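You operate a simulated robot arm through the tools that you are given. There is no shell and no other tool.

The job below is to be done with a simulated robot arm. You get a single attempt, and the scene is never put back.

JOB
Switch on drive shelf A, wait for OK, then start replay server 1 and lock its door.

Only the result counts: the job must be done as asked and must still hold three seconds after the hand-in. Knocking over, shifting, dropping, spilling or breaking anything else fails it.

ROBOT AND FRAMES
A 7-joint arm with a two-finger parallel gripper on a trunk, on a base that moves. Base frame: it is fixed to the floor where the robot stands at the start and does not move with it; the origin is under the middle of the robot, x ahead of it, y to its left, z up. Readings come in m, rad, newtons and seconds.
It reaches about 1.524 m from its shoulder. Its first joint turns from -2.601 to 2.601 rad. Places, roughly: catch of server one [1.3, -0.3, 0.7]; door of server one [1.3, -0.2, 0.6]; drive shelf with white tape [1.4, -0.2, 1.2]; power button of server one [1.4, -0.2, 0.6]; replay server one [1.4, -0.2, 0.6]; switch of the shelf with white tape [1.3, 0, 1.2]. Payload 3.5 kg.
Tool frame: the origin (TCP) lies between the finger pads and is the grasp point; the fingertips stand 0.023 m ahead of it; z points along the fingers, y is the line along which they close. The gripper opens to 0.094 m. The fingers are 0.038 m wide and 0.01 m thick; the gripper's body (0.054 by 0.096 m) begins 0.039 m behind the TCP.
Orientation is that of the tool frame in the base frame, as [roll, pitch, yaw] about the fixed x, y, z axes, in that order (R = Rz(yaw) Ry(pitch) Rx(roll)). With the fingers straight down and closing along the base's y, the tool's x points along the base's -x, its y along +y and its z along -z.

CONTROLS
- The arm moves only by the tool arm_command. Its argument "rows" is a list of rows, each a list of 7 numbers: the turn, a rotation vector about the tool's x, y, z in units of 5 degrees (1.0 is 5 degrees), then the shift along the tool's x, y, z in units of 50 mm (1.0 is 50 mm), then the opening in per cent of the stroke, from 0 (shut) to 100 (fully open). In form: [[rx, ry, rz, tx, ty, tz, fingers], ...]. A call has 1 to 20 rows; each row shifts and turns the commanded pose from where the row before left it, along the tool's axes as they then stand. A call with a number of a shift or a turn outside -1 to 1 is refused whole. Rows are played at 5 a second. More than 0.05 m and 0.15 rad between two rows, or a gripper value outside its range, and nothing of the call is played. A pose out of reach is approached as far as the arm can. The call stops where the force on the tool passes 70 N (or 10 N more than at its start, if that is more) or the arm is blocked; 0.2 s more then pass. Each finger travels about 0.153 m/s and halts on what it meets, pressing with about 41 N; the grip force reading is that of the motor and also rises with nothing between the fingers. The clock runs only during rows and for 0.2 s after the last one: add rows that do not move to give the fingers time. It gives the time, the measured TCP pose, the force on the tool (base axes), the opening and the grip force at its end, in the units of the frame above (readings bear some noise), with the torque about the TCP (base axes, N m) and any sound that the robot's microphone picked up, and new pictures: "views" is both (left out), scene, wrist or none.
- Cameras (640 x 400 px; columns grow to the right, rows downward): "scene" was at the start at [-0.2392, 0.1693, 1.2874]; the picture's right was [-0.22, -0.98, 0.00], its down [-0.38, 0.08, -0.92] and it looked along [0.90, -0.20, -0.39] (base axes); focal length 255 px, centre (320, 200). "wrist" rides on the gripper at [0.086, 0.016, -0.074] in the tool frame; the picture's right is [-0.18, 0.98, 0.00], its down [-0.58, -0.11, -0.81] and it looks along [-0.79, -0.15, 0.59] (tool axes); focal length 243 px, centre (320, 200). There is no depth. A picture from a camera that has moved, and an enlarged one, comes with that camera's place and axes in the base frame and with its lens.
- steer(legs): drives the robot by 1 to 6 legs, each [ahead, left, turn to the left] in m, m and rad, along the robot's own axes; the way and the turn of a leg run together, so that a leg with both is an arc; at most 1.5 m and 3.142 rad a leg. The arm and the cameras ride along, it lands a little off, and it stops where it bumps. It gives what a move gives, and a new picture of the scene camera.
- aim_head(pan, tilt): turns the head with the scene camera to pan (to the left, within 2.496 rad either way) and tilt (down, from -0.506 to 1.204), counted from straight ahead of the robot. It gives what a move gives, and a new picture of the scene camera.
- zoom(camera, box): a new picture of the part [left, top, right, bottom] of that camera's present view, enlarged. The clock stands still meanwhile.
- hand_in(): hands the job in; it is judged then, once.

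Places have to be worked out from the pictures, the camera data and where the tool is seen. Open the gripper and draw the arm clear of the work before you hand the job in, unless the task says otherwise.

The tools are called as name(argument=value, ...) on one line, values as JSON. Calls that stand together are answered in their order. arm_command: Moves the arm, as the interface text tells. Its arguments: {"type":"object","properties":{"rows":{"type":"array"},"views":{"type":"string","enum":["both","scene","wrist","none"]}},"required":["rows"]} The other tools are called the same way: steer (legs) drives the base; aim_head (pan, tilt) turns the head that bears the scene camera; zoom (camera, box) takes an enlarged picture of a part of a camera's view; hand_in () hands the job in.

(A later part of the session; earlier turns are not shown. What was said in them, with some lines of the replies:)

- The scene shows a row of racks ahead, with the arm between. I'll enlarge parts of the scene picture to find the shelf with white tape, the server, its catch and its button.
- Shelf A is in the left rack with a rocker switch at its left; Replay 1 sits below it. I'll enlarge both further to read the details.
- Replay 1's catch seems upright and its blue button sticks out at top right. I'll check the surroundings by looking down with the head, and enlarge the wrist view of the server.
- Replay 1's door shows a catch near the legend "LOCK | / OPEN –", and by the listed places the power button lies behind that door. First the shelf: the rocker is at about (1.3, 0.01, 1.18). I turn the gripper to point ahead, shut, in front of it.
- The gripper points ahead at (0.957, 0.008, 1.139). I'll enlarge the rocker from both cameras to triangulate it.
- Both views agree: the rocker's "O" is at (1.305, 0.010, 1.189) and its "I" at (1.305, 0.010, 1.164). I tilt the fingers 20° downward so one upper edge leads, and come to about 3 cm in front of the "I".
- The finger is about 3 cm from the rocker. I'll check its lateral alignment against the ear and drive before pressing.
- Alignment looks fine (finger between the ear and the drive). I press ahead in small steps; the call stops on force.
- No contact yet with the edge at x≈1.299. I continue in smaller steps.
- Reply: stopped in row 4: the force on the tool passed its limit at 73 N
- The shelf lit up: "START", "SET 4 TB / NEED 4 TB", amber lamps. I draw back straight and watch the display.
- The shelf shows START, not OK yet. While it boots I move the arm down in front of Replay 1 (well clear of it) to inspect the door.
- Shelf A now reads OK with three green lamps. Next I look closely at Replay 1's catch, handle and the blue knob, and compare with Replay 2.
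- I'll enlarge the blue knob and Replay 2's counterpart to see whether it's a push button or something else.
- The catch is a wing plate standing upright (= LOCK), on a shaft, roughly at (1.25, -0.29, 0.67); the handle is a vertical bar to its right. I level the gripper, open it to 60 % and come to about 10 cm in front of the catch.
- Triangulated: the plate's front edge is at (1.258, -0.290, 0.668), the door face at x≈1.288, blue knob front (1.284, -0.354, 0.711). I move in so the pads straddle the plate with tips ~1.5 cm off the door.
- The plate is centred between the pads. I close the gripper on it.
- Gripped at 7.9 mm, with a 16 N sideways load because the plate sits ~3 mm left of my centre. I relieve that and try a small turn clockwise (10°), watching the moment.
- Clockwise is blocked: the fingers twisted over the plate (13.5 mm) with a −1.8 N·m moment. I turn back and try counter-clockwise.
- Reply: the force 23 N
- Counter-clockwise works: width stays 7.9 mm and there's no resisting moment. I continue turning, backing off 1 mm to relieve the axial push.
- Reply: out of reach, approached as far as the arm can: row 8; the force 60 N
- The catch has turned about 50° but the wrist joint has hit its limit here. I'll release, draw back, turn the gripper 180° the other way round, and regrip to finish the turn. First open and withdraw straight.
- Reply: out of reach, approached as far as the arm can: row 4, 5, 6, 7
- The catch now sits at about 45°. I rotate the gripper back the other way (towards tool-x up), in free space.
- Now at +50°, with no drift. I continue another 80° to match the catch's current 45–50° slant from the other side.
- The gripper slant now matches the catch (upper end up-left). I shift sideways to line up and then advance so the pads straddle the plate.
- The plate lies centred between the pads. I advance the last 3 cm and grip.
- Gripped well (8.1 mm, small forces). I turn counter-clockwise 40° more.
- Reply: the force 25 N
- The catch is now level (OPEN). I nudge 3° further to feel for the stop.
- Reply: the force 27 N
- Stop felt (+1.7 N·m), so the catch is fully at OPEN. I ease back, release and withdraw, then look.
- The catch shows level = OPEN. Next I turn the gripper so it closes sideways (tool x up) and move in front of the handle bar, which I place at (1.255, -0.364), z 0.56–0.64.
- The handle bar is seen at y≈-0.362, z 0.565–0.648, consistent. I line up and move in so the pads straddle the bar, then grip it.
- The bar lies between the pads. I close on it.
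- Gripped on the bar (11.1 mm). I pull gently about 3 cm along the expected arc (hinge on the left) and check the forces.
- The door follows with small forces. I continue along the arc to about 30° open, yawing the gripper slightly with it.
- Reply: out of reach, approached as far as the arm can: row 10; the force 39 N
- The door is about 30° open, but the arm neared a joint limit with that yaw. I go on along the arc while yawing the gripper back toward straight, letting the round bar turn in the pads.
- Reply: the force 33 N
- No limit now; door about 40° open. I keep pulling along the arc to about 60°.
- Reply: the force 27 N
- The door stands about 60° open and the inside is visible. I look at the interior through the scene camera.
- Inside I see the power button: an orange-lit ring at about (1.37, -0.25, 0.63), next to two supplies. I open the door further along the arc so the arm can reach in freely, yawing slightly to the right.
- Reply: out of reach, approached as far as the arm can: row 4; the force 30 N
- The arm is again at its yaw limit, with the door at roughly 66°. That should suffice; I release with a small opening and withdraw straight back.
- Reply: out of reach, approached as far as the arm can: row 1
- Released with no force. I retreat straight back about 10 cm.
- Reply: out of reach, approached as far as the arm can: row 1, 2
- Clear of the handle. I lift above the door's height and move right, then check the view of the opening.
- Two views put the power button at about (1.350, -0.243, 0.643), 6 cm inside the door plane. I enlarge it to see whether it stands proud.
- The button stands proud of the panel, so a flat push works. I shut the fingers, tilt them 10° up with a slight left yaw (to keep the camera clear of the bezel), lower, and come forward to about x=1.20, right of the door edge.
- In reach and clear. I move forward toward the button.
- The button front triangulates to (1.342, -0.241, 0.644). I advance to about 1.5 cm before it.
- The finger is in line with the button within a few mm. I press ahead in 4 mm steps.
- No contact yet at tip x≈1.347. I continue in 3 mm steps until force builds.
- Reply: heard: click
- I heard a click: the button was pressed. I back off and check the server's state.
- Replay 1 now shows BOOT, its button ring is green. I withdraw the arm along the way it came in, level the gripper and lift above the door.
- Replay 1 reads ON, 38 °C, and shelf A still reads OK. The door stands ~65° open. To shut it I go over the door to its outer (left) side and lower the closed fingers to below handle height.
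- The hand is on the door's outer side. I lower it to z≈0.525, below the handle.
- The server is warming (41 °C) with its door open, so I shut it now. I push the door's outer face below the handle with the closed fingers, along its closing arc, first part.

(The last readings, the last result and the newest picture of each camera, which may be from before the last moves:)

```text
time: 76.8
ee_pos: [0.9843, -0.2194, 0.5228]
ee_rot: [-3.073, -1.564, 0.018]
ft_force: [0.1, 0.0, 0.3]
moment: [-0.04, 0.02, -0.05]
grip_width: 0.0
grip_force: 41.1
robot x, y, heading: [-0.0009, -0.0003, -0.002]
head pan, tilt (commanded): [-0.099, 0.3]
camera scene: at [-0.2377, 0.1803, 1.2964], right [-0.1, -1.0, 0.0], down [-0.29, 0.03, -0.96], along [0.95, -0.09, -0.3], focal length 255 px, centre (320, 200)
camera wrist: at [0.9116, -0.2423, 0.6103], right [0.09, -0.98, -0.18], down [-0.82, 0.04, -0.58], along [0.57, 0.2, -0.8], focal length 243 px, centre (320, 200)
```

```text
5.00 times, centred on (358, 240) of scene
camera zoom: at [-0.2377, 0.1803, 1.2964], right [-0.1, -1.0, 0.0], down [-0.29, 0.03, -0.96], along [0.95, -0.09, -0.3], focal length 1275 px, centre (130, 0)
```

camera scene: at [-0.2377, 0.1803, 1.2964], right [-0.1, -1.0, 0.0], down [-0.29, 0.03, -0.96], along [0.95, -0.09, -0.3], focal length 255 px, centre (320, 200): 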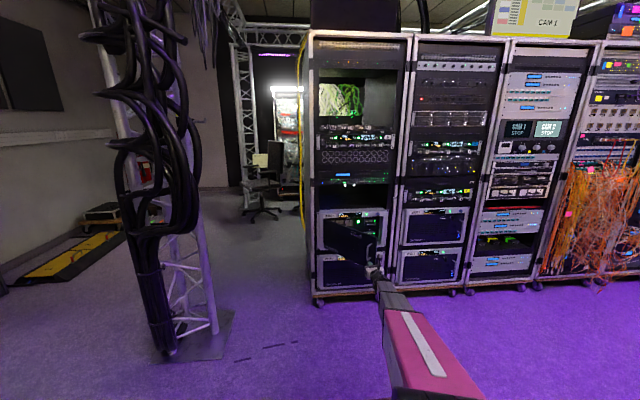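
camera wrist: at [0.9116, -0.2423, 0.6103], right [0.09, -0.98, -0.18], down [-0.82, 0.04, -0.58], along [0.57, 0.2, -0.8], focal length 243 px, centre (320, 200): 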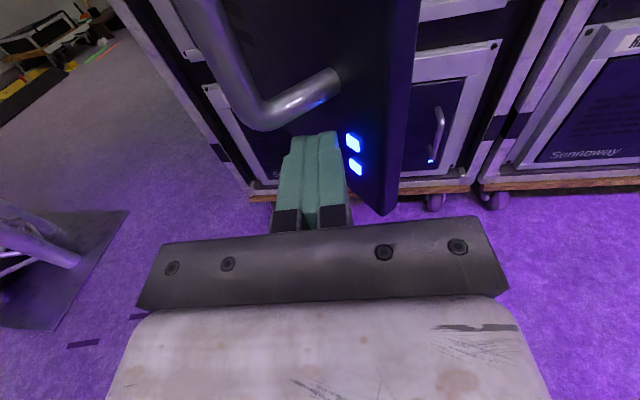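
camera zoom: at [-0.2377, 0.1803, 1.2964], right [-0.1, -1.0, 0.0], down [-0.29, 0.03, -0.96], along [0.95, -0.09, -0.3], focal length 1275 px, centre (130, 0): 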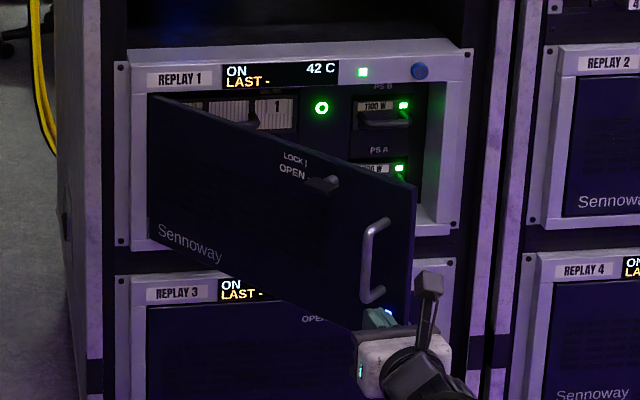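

The door follows (about 50° now). I continue the push along the arc.

arm_command(rows=[[0, 0, 0, 0, 0.283, 0.306, 0], [0, 0, 0, 0, 0.283, 0.306, 0], [0, 0, 0, 0, 0.283, 0.306, 0], [0, 0, 0, 0, 0.216, 0.34, 0], [0, 0, 0, 0, 0.216, 0.34, 0], [0, 0, 0, 0, 0.216, 0.34, 0], [0, 0, 0, 0, 0.21, 0.335, 0], [0, 0, 0, 0, 0.21, 0.335, 0], [0, 0, 0, 0, 0.21, 0.335, 0], [0, 0, 0, 0, 0.148, 0.367, 0], [0, 0, 0, 0, 0.148, 0.367, 0], [0, 0, 0, 0, 0.148, 0.367, 0]], views="both")

zoom(camera="scene", box=[310, 200, 406, 280])

```text
time: 79.5
ee_pos: [1.1971, -0.3297, 0.5202]
ee_rot: [-3.054, -1.564, -0.001]
ft_force: [-0.2, -0.5, -0.8]
moment: [0.01, -0.01, -0.01]
grip_width: 0.0
grip_force: 41.1
robot x, y, heading: [-0.0005, -0.0007, 0.002]
head pan, tilt (commanded): [-0.099, 0.3]
camera scene: at [-0.2377, 0.1803, 1.2964], right [-0.1, -1.0, 0.0], down [-0.29, 0.03, -0.96], along [0.95, -0.09, -0.3], focal length 255 px, centre (320, 200)
camera wrist: at [1.1245, -0.3534, 0.6077], right [0.09, -0.98, -0.18], down [-0.82, 0.04, -0.58], along [0.57, 0.2, -0.8], focal length 243 px, centre (320, 200)
```

scene: 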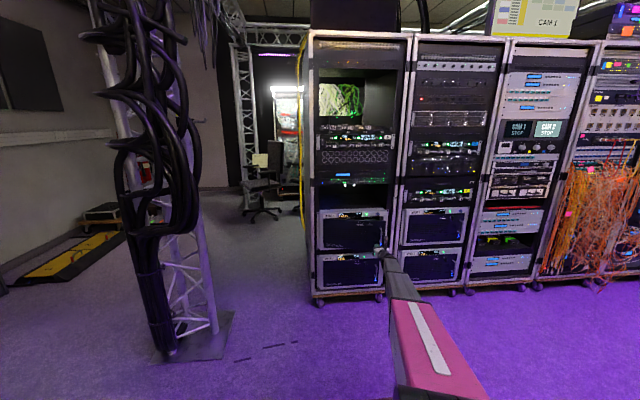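
wrist: 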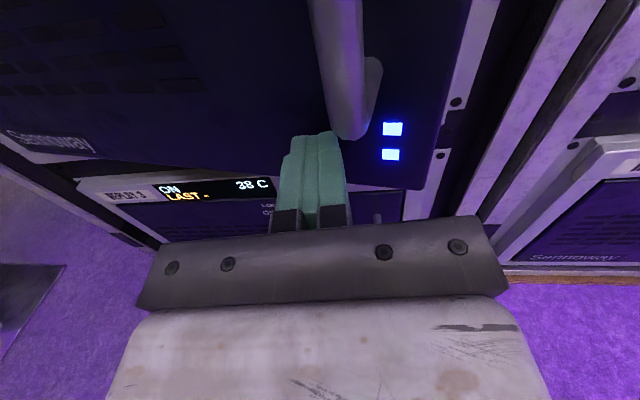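

```text
5.00 times, centred on (358, 240) of scene
camera zoom: at [-0.2377, 0.1803, 1.2964], right [-0.1, -1.0, 0.0], down [-0.29, 0.03, -0.96], along [0.95, -0.09, -0.3], focal length 1275 px, centre (130, 0)
```

zoom: 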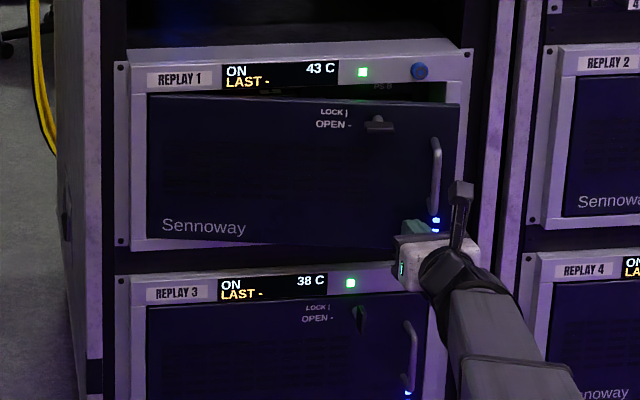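

Door within ~8° of closed. I push straight ahead to bring it home, slowing near the end.

arm_command(rows=[[0, 0, 0, 0, 0.05, 0.299, 0], [0, 0, 0, 0, 0.05, 0.299, 0], [0, 0, 0, 0, 0.04, 0.299, 0], [0, 0, 0, 0, 0.03, 0.2, 0], [0, 0, 0, 0, 0.01, 0.1, 0], [0, 0, 0, 0, 0.008, 0.08, 0], [0, 0, 0, 0, 0.008, 0.08, 0], [0, 0, 0, 0, 0.008, 0.08, 0]], views="both")

zoom(camera="scene", box=[310, 200, 406, 280])

```text
time: 81.2
ee_pos: [1.2669, -0.3355, 0.5222]
ee_rot: [-3.048, -1.564, -0.005]
ft_force: [0.5, -0.3, -0.3]
moment: [0.04, 0.02, -0.01]
grip_width: 0.0
grip_force: 41.2
robot x, y, heading: [0.002, 0.0017, -0.004]
head pan, tilt (commanded): [-0.099, 0.3]
camera scene: at [-0.2377, 0.1803, 1.2964], right [-0.1, -1.0, 0.0], down [-0.29, 0.03, -0.96], along [0.95, -0.09, -0.3], focal length 255 px, centre (320, 200)
camera wrist: at [1.1957, -0.3586, 0.6086], right [0.08, -0.98, -0.18], down [-0.82, 0.04, -0.58], along [0.57, 0.2, -0.8], focal length 243 px, centre (320, 200)
```

scene: 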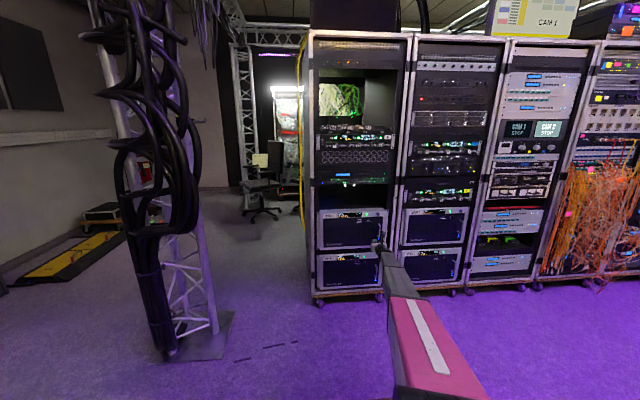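
wrist: 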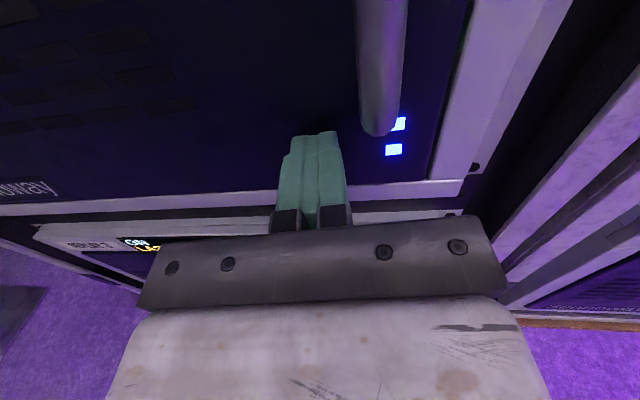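

```text
5.00 times, centred on (358, 240) of scene
camera zoom: at [-0.2377, 0.1803, 1.2964], right [-0.1, -1.0, 0.0], down [-0.29, 0.03, -0.96], along [0.95, -0.09, -0.3], focal length 1275 px, centre (130, 0)
```

zoom: 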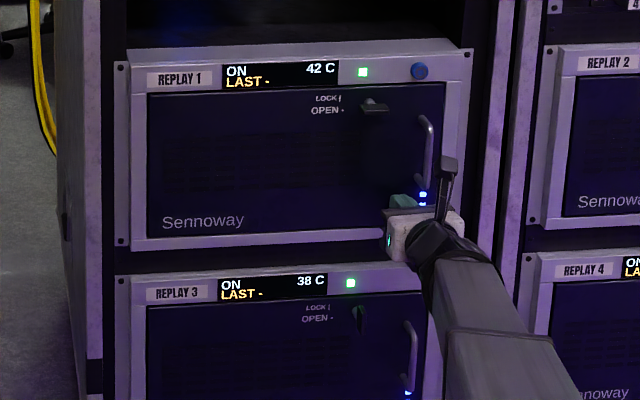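

The door looks shut, and the temperature has begun to fall (42 °C). I press a few mm more to be sure it's home.

arm_command(rows=[[0, 0, 0, 0, 0.004, 0.05, 0], [0, 0, 0, 0, 0.004, 0.05, 0], [0, 0, 0, 0, 0.004, 0.05, 0], [0, 0, 0, 0, 0, 0, 0]], views="none")

```text
time: 82.2
ee_pos: [1.2674, -0.3362, 0.5223]
ee_rot: [-3.018, -1.565, -0.036]
ft_force: [-8.9, 0.9, 2.1]
moment: [-0.05, -0.19, -0.03]
grip_width: 0.0002
grip_force: 41.1
robot x, y, heading: [-0.0051, -0.0, 0.002]
head pan, tilt (commanded): [-0.099, 0.3]
stopped in row 4: the force on the tool passed its limit at 73 N (the readings are from after the stop); the commanded pose is now the measured one
```

The door is firmly home (hard stop). I retreat, straighten the yaw, and roll the gripper 90° so it can grip the level catch.

arm_command(rows=[[0, 0, 0, 0, 0, -0.6, 0], [0, 0, 0, 0, 0, -0.9, 0], [-1, 0, 0, 0, 0, -0.9, 0], [0, 0, -1, 0, 0, 0, 50], [0, 0, -1, 0, 0, 0, 50], [0, 0, -1, 0, 0, 0, 50], [0, 0, -1, 0, 0, 0, 50], [0, 0, -1, 0, 0, 0, 50], [0, 0, -1, 0, 0, 0, 50], [0, 0, -1, 0, 0, 0, 50], [0, 0, -1, 0, 0, 0, 50], [0, 0, -1, 0, 0, 0, 50], [0, 0, -1, 0, 0, 0, 50], [0, 0, -1, 0, 0, 0, 50], [0, 0, -1, 0, 0, 0, 50], [0, 0, -1, 0, 0, 0, 50], [0, 0, -1, 0, 0, 0, 50], [0, 0, -1, 0, 0, 0, 50], [0, 0, -1, 0, 0, 0, 50], [0, 0, -1, 0, 0, 0, 50]], views="both")

zoom(camera="scene", box=[310, 200, 406, 280])

```text
time: 86.5
ee_pos: [1.1505, -0.3465, 0.521]
ee_rot: [1.578, -0.086, 1.572]
ft_force: [0.5, 0.3, -0.4]
moment: [0.02, 0.03, 0.02]
grip_width: 0.0471
grip_force: 0.1
robot x, y, heading: [-0.0026, 0.0012, -0.001]
head pan, tilt (commanded): [-0.099, 0.3]
camera scene: at [-0.2386, 0.1805, 1.2964], right [-0.1, -0.99, 0.0], down [-0.29, 0.03, -0.96], along [0.95, -0.1, -0.3], focal length 255 px, centre (320, 200)
camera wrist: at [1.0763, -0.2616, 0.5448], right [0.01, -0.27, 0.96], down [-0.81, -0.57, -0.15], along [0.59, -0.78, -0.22], focal length 243 px, centre (320, 200)
```

scene: 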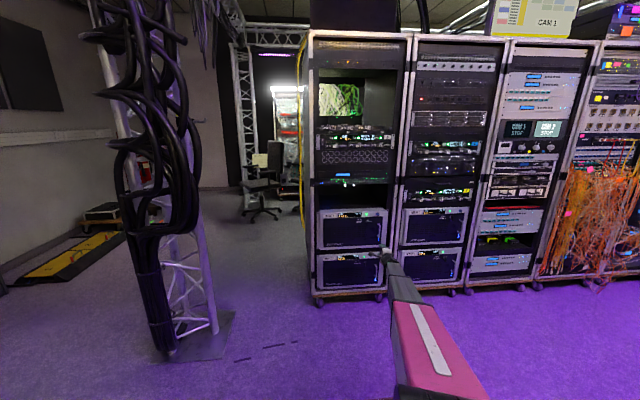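
wrist: 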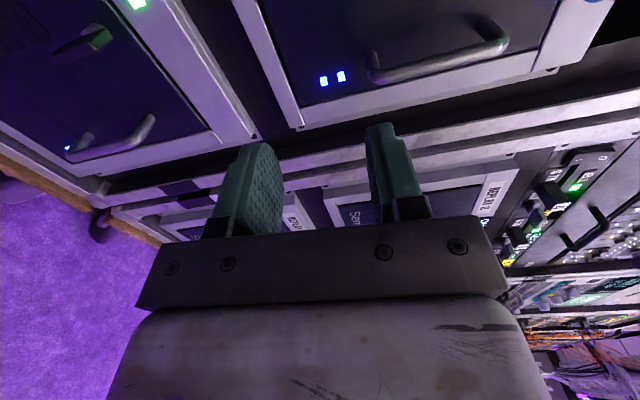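

```text
5.00 times, centred on (358, 240) of scene
camera zoom: at [-0.2386, 0.1805, 1.2964], right [-0.1, -0.99, 0.0], down [-0.29, 0.03, -0.96], along [0.95, -0.1, -0.3], focal length 1275 px, centre (130, 0)
```

zoom: 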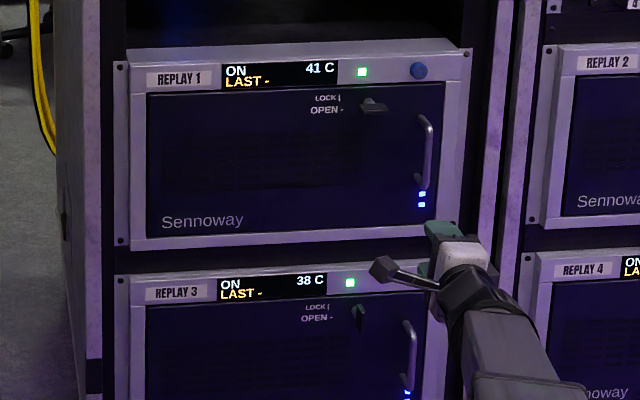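

The door is shut, catch still level. I finish the roll and line up with the catch at (y -0.290, z 0.670), stopping short to check.

arm_command(rows=[[0, 0, -1, 0, 0, 0, 50], [0, 0, 0, 0.283, 0.745, 0, 50], [0, 0, 0, 0.283, 0.745, 0, 50], [0, 0, 0, 0.283, 0.745, 0, 50], [0, 0, 0, 0.283, 0.745, 0, 50], [0, 0, 0, 0, 0, 0.4, 50], [0, 0, 0, 0, 0, 0.4, 50], [0, 0, 0, 0, 0, 0.4, 50], [0, 0, 0, 0, 0, 0, 50]], views="wrist")

zoom(camera="wrist", box=[160, 0, 480, 200])

zoom(camera="scene", box=[344, 200, 408, 240])

```text
time: 88.5
ee_pos: [1.21, -0.2899, 0.6681]
ee_rot: [1.577, 0.0, 1.571]
ft_force: [0.8, 0.9, 0.7]
moment: [-0.02, 0.0, 0.0]
grip_width: 0.047
grip_force: 0.1
robot x, y, heading: [-0.0031, 0.0026, -0.001]
head pan, tilt (commanded): [-0.099, 0.3]
camera wrist: at [1.136, -0.204, 0.6862], right [0.01, -0.18, 0.98], down [-0.81, -0.58, -0.1], along [0.59, -0.79, -0.15], focal length 243 px, centre (320, 200)
```

wrist: 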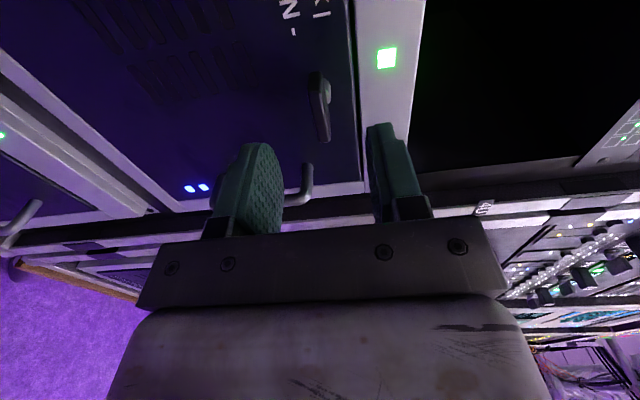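

```text
2.00 times, centred on (320, 100) of wrist
camera zoom: at [1.136, -0.204, 0.6862], right [0.01, -0.18, 0.98], down [-0.81, -0.58, -0.1], along [0.59, -0.79, -0.15], focal length 485 px, centre (320, 400)
```

zoom: 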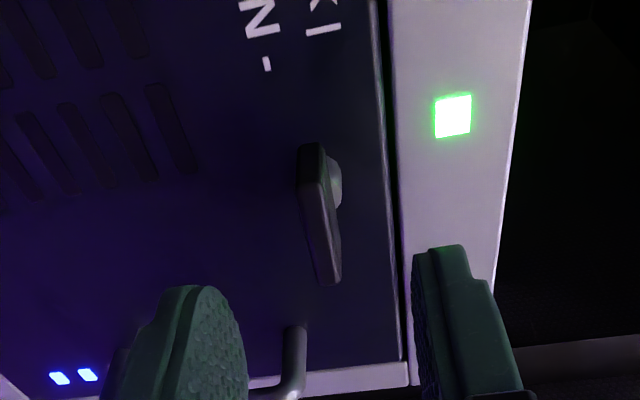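

```text
10.00 times, centred on (376, 220) of scene
camera zoom: at [-0.2386, 0.1805, 1.2964], right [-0.1, -0.99, 0.0], down [-0.29, 0.03, -0.96], along [0.95, -0.1, -0.3], focal length 2550 px, centre (-240, 0)
```

zoom: 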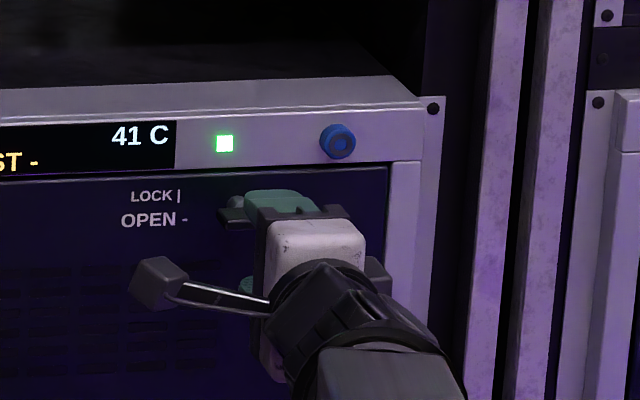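

The plate lies between the pads. I advance the last 3.7 cm and grip.

arm_command(rows=[[0, 0, 0, 0, 0.02, 0.37, 50], [0, 0, 0, 0, 0.02, 0.37, 50], [0, 0, 0, 0, 0, 0, 25], [0, 0, 0, 0, 0, 0, 10], [0, 0, 0, 0, 0, 0, 0], [0, 0, 0, 0, 0, 0, 0], [0, 0, 0, 0, 0, 0, 0]], views="wrist")

```text
time: 90.0
ee_pos: [1.2472, -0.2901, 0.6695]
ee_rot: [1.579, 0.0, 1.57]
ft_force: [-0.3, 1.8, -14.1]
moment: [-0.01, -0.17, -0.14]
grip_width: 0.0082
grip_force: 44.6
robot x, y, heading: [-0.0012, 0.0002, 0.0]
head pan, tilt (commanded): [-0.099, 0.3]
camera wrist: at [1.1733, -0.2035, 0.6863], right [0.01, -0.18, 0.98], down [-0.81, -0.58, -0.1], along [0.59, -0.79, -0.15], focal length 243 px, centre (320, 200)
```

wrist: 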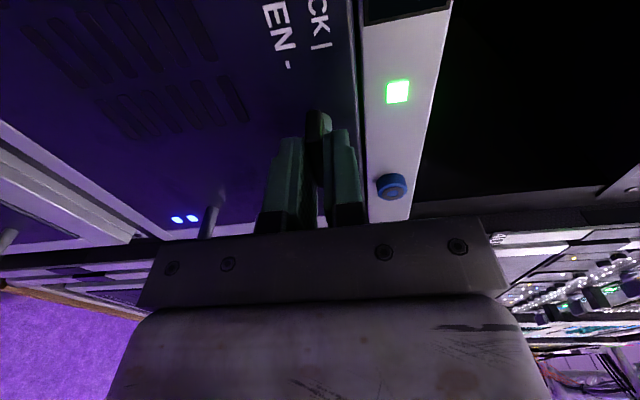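

Gripped (8.2 mm). I turn the catch clockwise, first 45°.

arm_command(rows=[[0, 0, 1, 0, -0.02, 0, 0], [0, 0, 1, 0, 0, 0, 0], [0, 0, 1, 0, 0, 0, 0], [0, 0, 1, 0, 0, 0, 0], [0, 0, 1, 0, 0, 0, 0], [0, 0, 1, 0, 0, 0, 0], [0, 0, 1, 0, 0, 0, 0], [0, 0, 1, 0, 0, 0, 0], [0, 0, 1, 0, 0, 0, 0]], views="wrist")

```text
time: 92.0
ee_pos: [1.2463, -0.2902, 0.6686]
ee_rot: [1.583, -0.787, 1.559]
ft_force: [-26.9, 2.6, -20.9]
moment: [-0.04, 0.49, -0.05]
grip_width: 0.0081
grip_force: 44.9
robot x, y, heading: [-0.0008, 0.0008, -0.004]
head pan, tilt (commanded): [-0.099, 0.3]
camera wrist: at [1.174, -0.2401, 0.7422], right [0.0, -0.83, 0.56], down [-0.81, -0.33, -0.48], along [0.59, -0.45, -0.67], focal length 243 px, centre (320, 200)
```

wrist: 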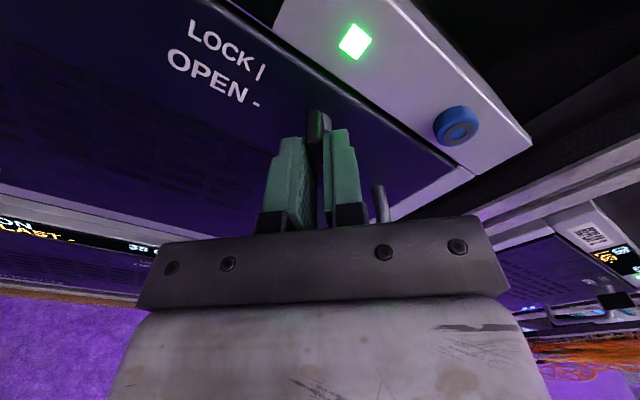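

The catch turns along (width steady at 8.1 mm). I turn the remaining 45°.

arm_command(rows=[[0, 0, 1, 0, 0, -0.02, 0], [0, 0, 1, 0, 0, 0, 0], [0, 0, 1, 0, 0, 0, 0], [0, 0, 1, 0, 0, 0, 0], [0, 0, 1, 0, 0, 0, 0], [0, 0, 1, 0, 0, 0, 0], [0, 0, 1, 0, 0, 0, 0], [0, 0, 1, 0, 0, 0, 0], [0, 0, 1, 0, 0, 0, 0], [0, 0, 0, 0, 0, 0, 0]], views="wrist")

zoom(camera="wrist", box=[160, 0, 480, 200])

```text
time: 94.2
ee_pos: [1.2487, -0.2897, 0.6692]
ee_rot: [-3.003, -1.563, -0.138]
ft_force: [-21.4, 6.8, -33.0]
moment: [-0.12, 0.62, 0.53]
grip_width: 0.0084
grip_force: 45.0
robot x, y, heading: [-0.0029, 0.0001, -0.004]
head pan, tilt (commanded): [-0.099, 0.3]
camera wrist: at [1.1742, -0.3055, 0.756], right [0.0, -0.98, -0.19], down [-0.81, 0.11, -0.57], along [0.58, 0.15, -0.8], focal length 243 px, centre (320, 200)
```

wrist: 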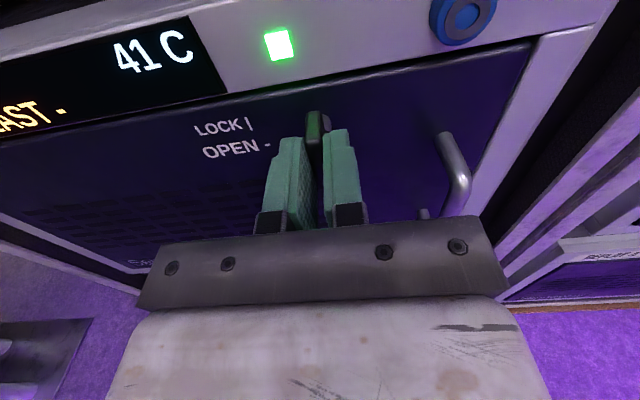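

```text
2.00 times, centred on (320, 100) of wrist
camera zoom: at [1.1742, -0.3055, 0.756], right [0.0, -0.98, -0.19], down [-0.81, 0.11, -0.57], along [0.58, 0.15, -0.8], focal length 485 px, centre (320, 400)
```

zoom: 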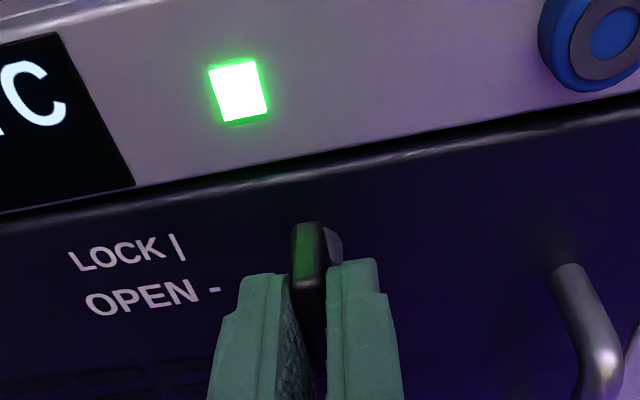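

The catch is upright. I nudge 4° further to make sure it reaches the LOCK stop.

arm_command(rows=[[0, 0, 0.8, 0, 0, 0, 0], [0, 0, 0, 0, 0, 0, 0]], views="none")

```text
time: 94.8
ee_pos: [1.248, -0.2884, 0.6698]
ee_rot: [-1.701, -1.502, -1.441]
ft_force: [-16.4, 9.9, -32.5]
moment: [-1.6, 1.02, 0.63]
grip_width: 0.01
grip_force: 45.1
robot x, y, heading: [-0.003, 0.0, -0.0]
head pan, tilt (commanded): [-0.099, 0.3]
```

Stop reached (−1.6 N·m). I ease back, release the catch, and withdraw straight.

arm_command(rows=[[0, 0, -0.8, 0, 0, 0, 0], [0, 0, 0, 0, 0, 0, 15], [0, 0, 0, 0, 0, 0, 40], [0, 0, 0, 0, 0, 0, 50], [0, 0, 0, 0, 0, -0.4, 50], [0, 0, 0, 0, 0, -0.8, 50], [0, 0, 0, 0, 0, -0.8, 50], [0, 0, 0, 0, 0, -0.8, 50], [0, 0, 0, 0, 0, -0.8, 50]], views="both")

zoom(camera="scene", box=[310, 200, 406, 260])

zoom(camera="wrist", box=[160, 0, 480, 200])

```text
time: 96.8
ee_pos: [1.0675, -0.2895, 0.6736]
ee_rot: [-3.103, -1.564, -0.037]
ft_force: [0.1, 0.4, 0.2]
moment: [-0.02, 0.0, 0.02]
grip_width: 0.0472
grip_force: 0.1
robot x, y, heading: [-0.0031, -0.0013, 0.001]
head pan, tilt (commanded): [-0.099, 0.3]
camera scene: at [-0.2386, 0.1805, 1.2964], right [-0.1, -0.99, 0.0], down [-0.29, 0.03, -0.96], along [0.95, -0.1, -0.3], focal length 255 px, centre (320, 200)
camera wrist: at [0.9931, -0.3065, 0.7599], right [0.0, -0.98, -0.18], down [-0.81, 0.11, -0.58], along [0.59, 0.15, -0.8], focal length 243 px, centre (320, 200)
```

scene: 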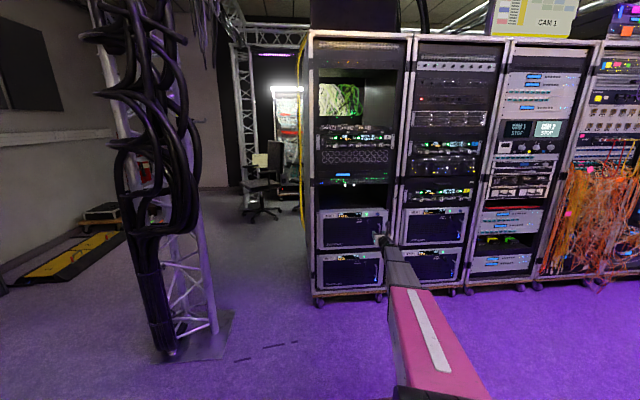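
wrist: 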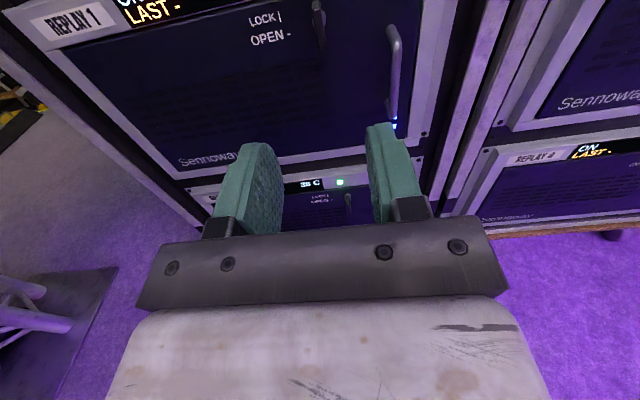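

```text
6.67 times, centred on (358, 230) of scene
camera zoom: at [-0.2386, 0.1805, 1.2964], right [-0.1, -0.99, 0.0], down [-0.29, 0.03, -0.96], along [0.95, -0.1, -0.3], focal length 1700 px, centre (67, 0)
```

zoom: 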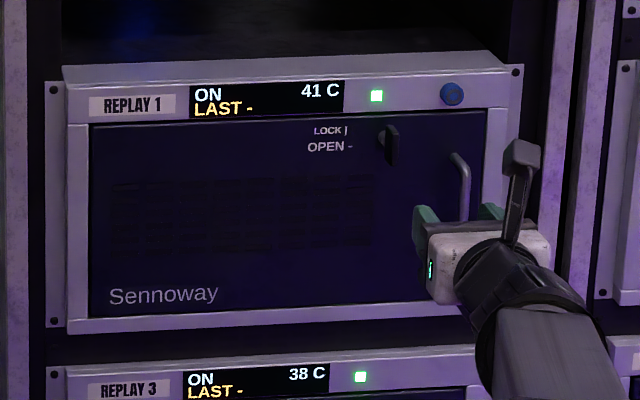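

```text
2.00 times, centred on (320, 100) of wrist
camera zoom: at [0.9931, -0.3065, 0.7599], right [0.0, -0.98, -0.18], down [-0.81, 0.11, -0.58], along [0.59, 0.15, -0.8], focal length 485 px, centre (320, 400)
```

zoom: 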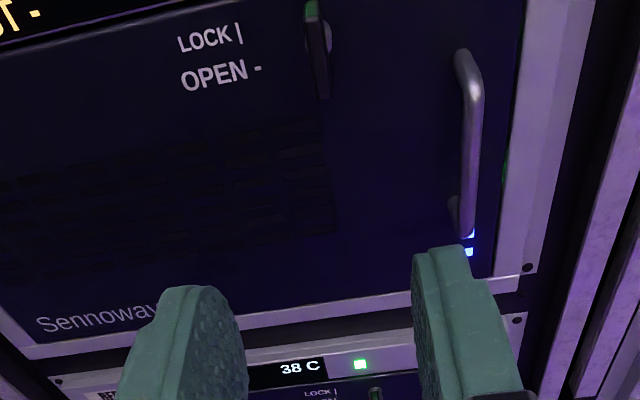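

The catch stands upright at LOCK, the door is shut, and the server reads ON. I draw the arm further back, open the gripper, and make final checks of both devices.

arm_command(rows=[[0, 0, 0, 0, 0, -0.8, 80], [0, 0, 0, 0, 0, -0.8, 100], [0, 0, 0, 0.4, 0.3, -0.7, 100], [0, 0, 0, 0.6, 0.4, -0.5, 100], [0, 0, 0, 0.6, 0.4, -0.3, 100], [0, 0, 0, 0.6, 0.4, 0, 100], [0, 0, 0, 0, 0, 0, 100]], views="both")

zoom(camera="scene", box=[310, 200, 406, 260])

zoom(camera="scene", box=[310, 110, 406, 170])

zoom(camera="scene", box=[354, 208, 394, 233])

```text
time: 98.5
ee_pos: [0.9143, -0.3656, 0.7841]
ee_rot: [-3.098, -1.563, -0.043]
ft_force: [0.4, 0.0, 0.3]
moment: [0.0, 0.03, -0.02]
grip_width: 0.094
grip_force: 0.0
robot x, y, heading: [-0.0007, -0.001, 0.004]
head pan, tilt (commanded): [-0.099, 0.3]
camera scene: at [-0.2386, 0.1805, 1.2964], right [-0.1, -0.99, 0.0], down [-0.29, 0.03, -0.96], along [0.95, -0.1, -0.3], focal length 255 px, centre (320, 200)
camera wrist: at [0.8394, -0.3814, 0.8701], right [0.0, -0.98, -0.18], down [-0.81, 0.11, -0.58], along [0.59, 0.15, -0.8], focal length 243 px, centre (320, 200)
```

scene: 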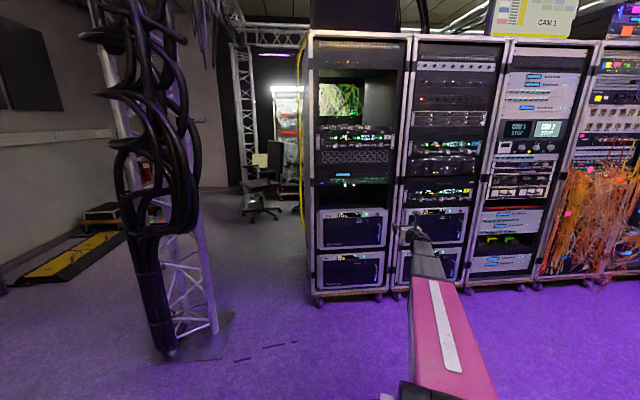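
wrist: 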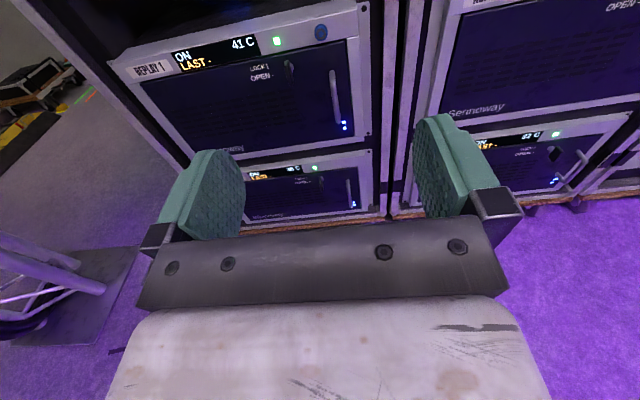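

```text
6.67 times, centred on (358, 230) of scene
camera zoom: at [-0.2386, 0.1805, 1.2964], right [-0.1, -0.99, 0.0], down [-0.29, 0.03, -0.96], along [0.95, -0.1, -0.3], focal length 1700 px, centre (67, 0)
```

zoom: 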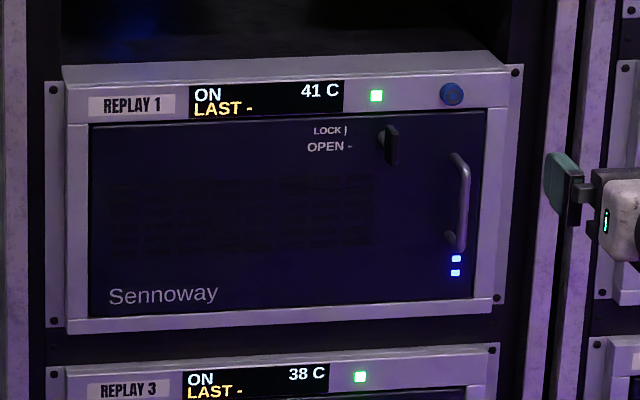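

```text
6.67 times, centred on (358, 140) of scene
camera zoom: at [-0.2386, 0.1805, 1.2964], right [-0.1, -0.99, 0.0], down [-0.29, 0.03, -0.96], along [0.95, -0.1, -0.3], focal length 1700 px, centre (67, 600)
```

zoom: 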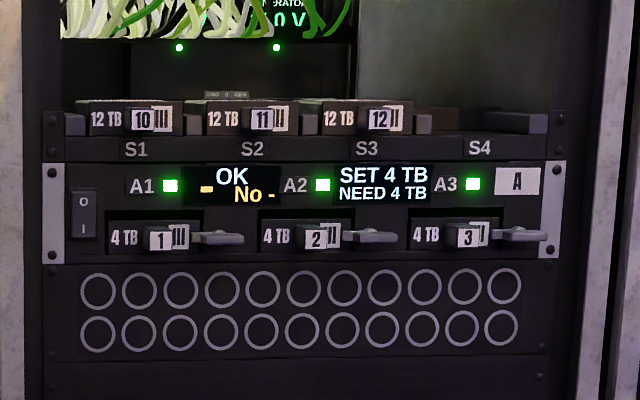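

```text
16.00 times, centred on (374, 220) of scene
camera zoom: at [-0.2386, 0.1805, 1.2964], right [-0.1, -0.99, 0.0], down [-0.29, 0.03, -0.96], along [0.95, -0.1, -0.3], focal length 4081 px, centre (-544, -128)
```

zoom: 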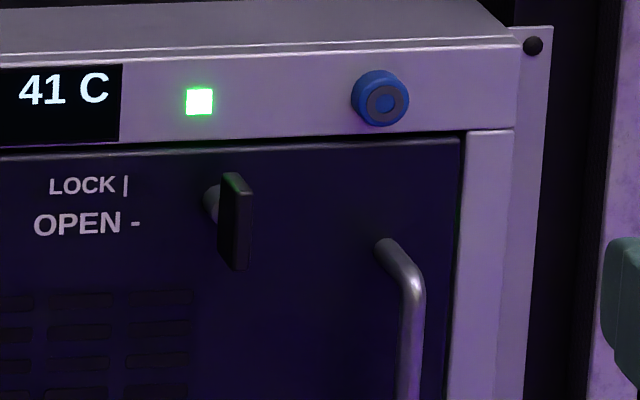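

Shelf A shows OK with three green lamps. Replay 1 shows ON with a green lamp, its door is flush and the catch is upright at LOCK. The arm is clear with the gripper open, so I hand in.

hand_in()

```text
The job is handed in.
```

The job is done and handed in. Drive shelf A is on, and replay server 1 is running with its door locked.

- **Drive shelf A:** I pressed its switch to "I". It showed START, then OK with three green lamps, and still showed OK at my last look.
- **Replay server 1:** The power button sits behind the door, so I turned the catch to OPEN and pulled the door open. I pressed the button only after the shelf had shown OK. The server went from BOOT to ON with a green lamp.
- **Door:** It is shut against its stop and the catch is turned upright to the LOCK stop.
- **Temperature:** While the door was open the server warmed to 43 °C. It read 41 °C at the last check with the door shut.

I saw nothing else moved or damaged. The arm is back clear of the rack with the gripper open.
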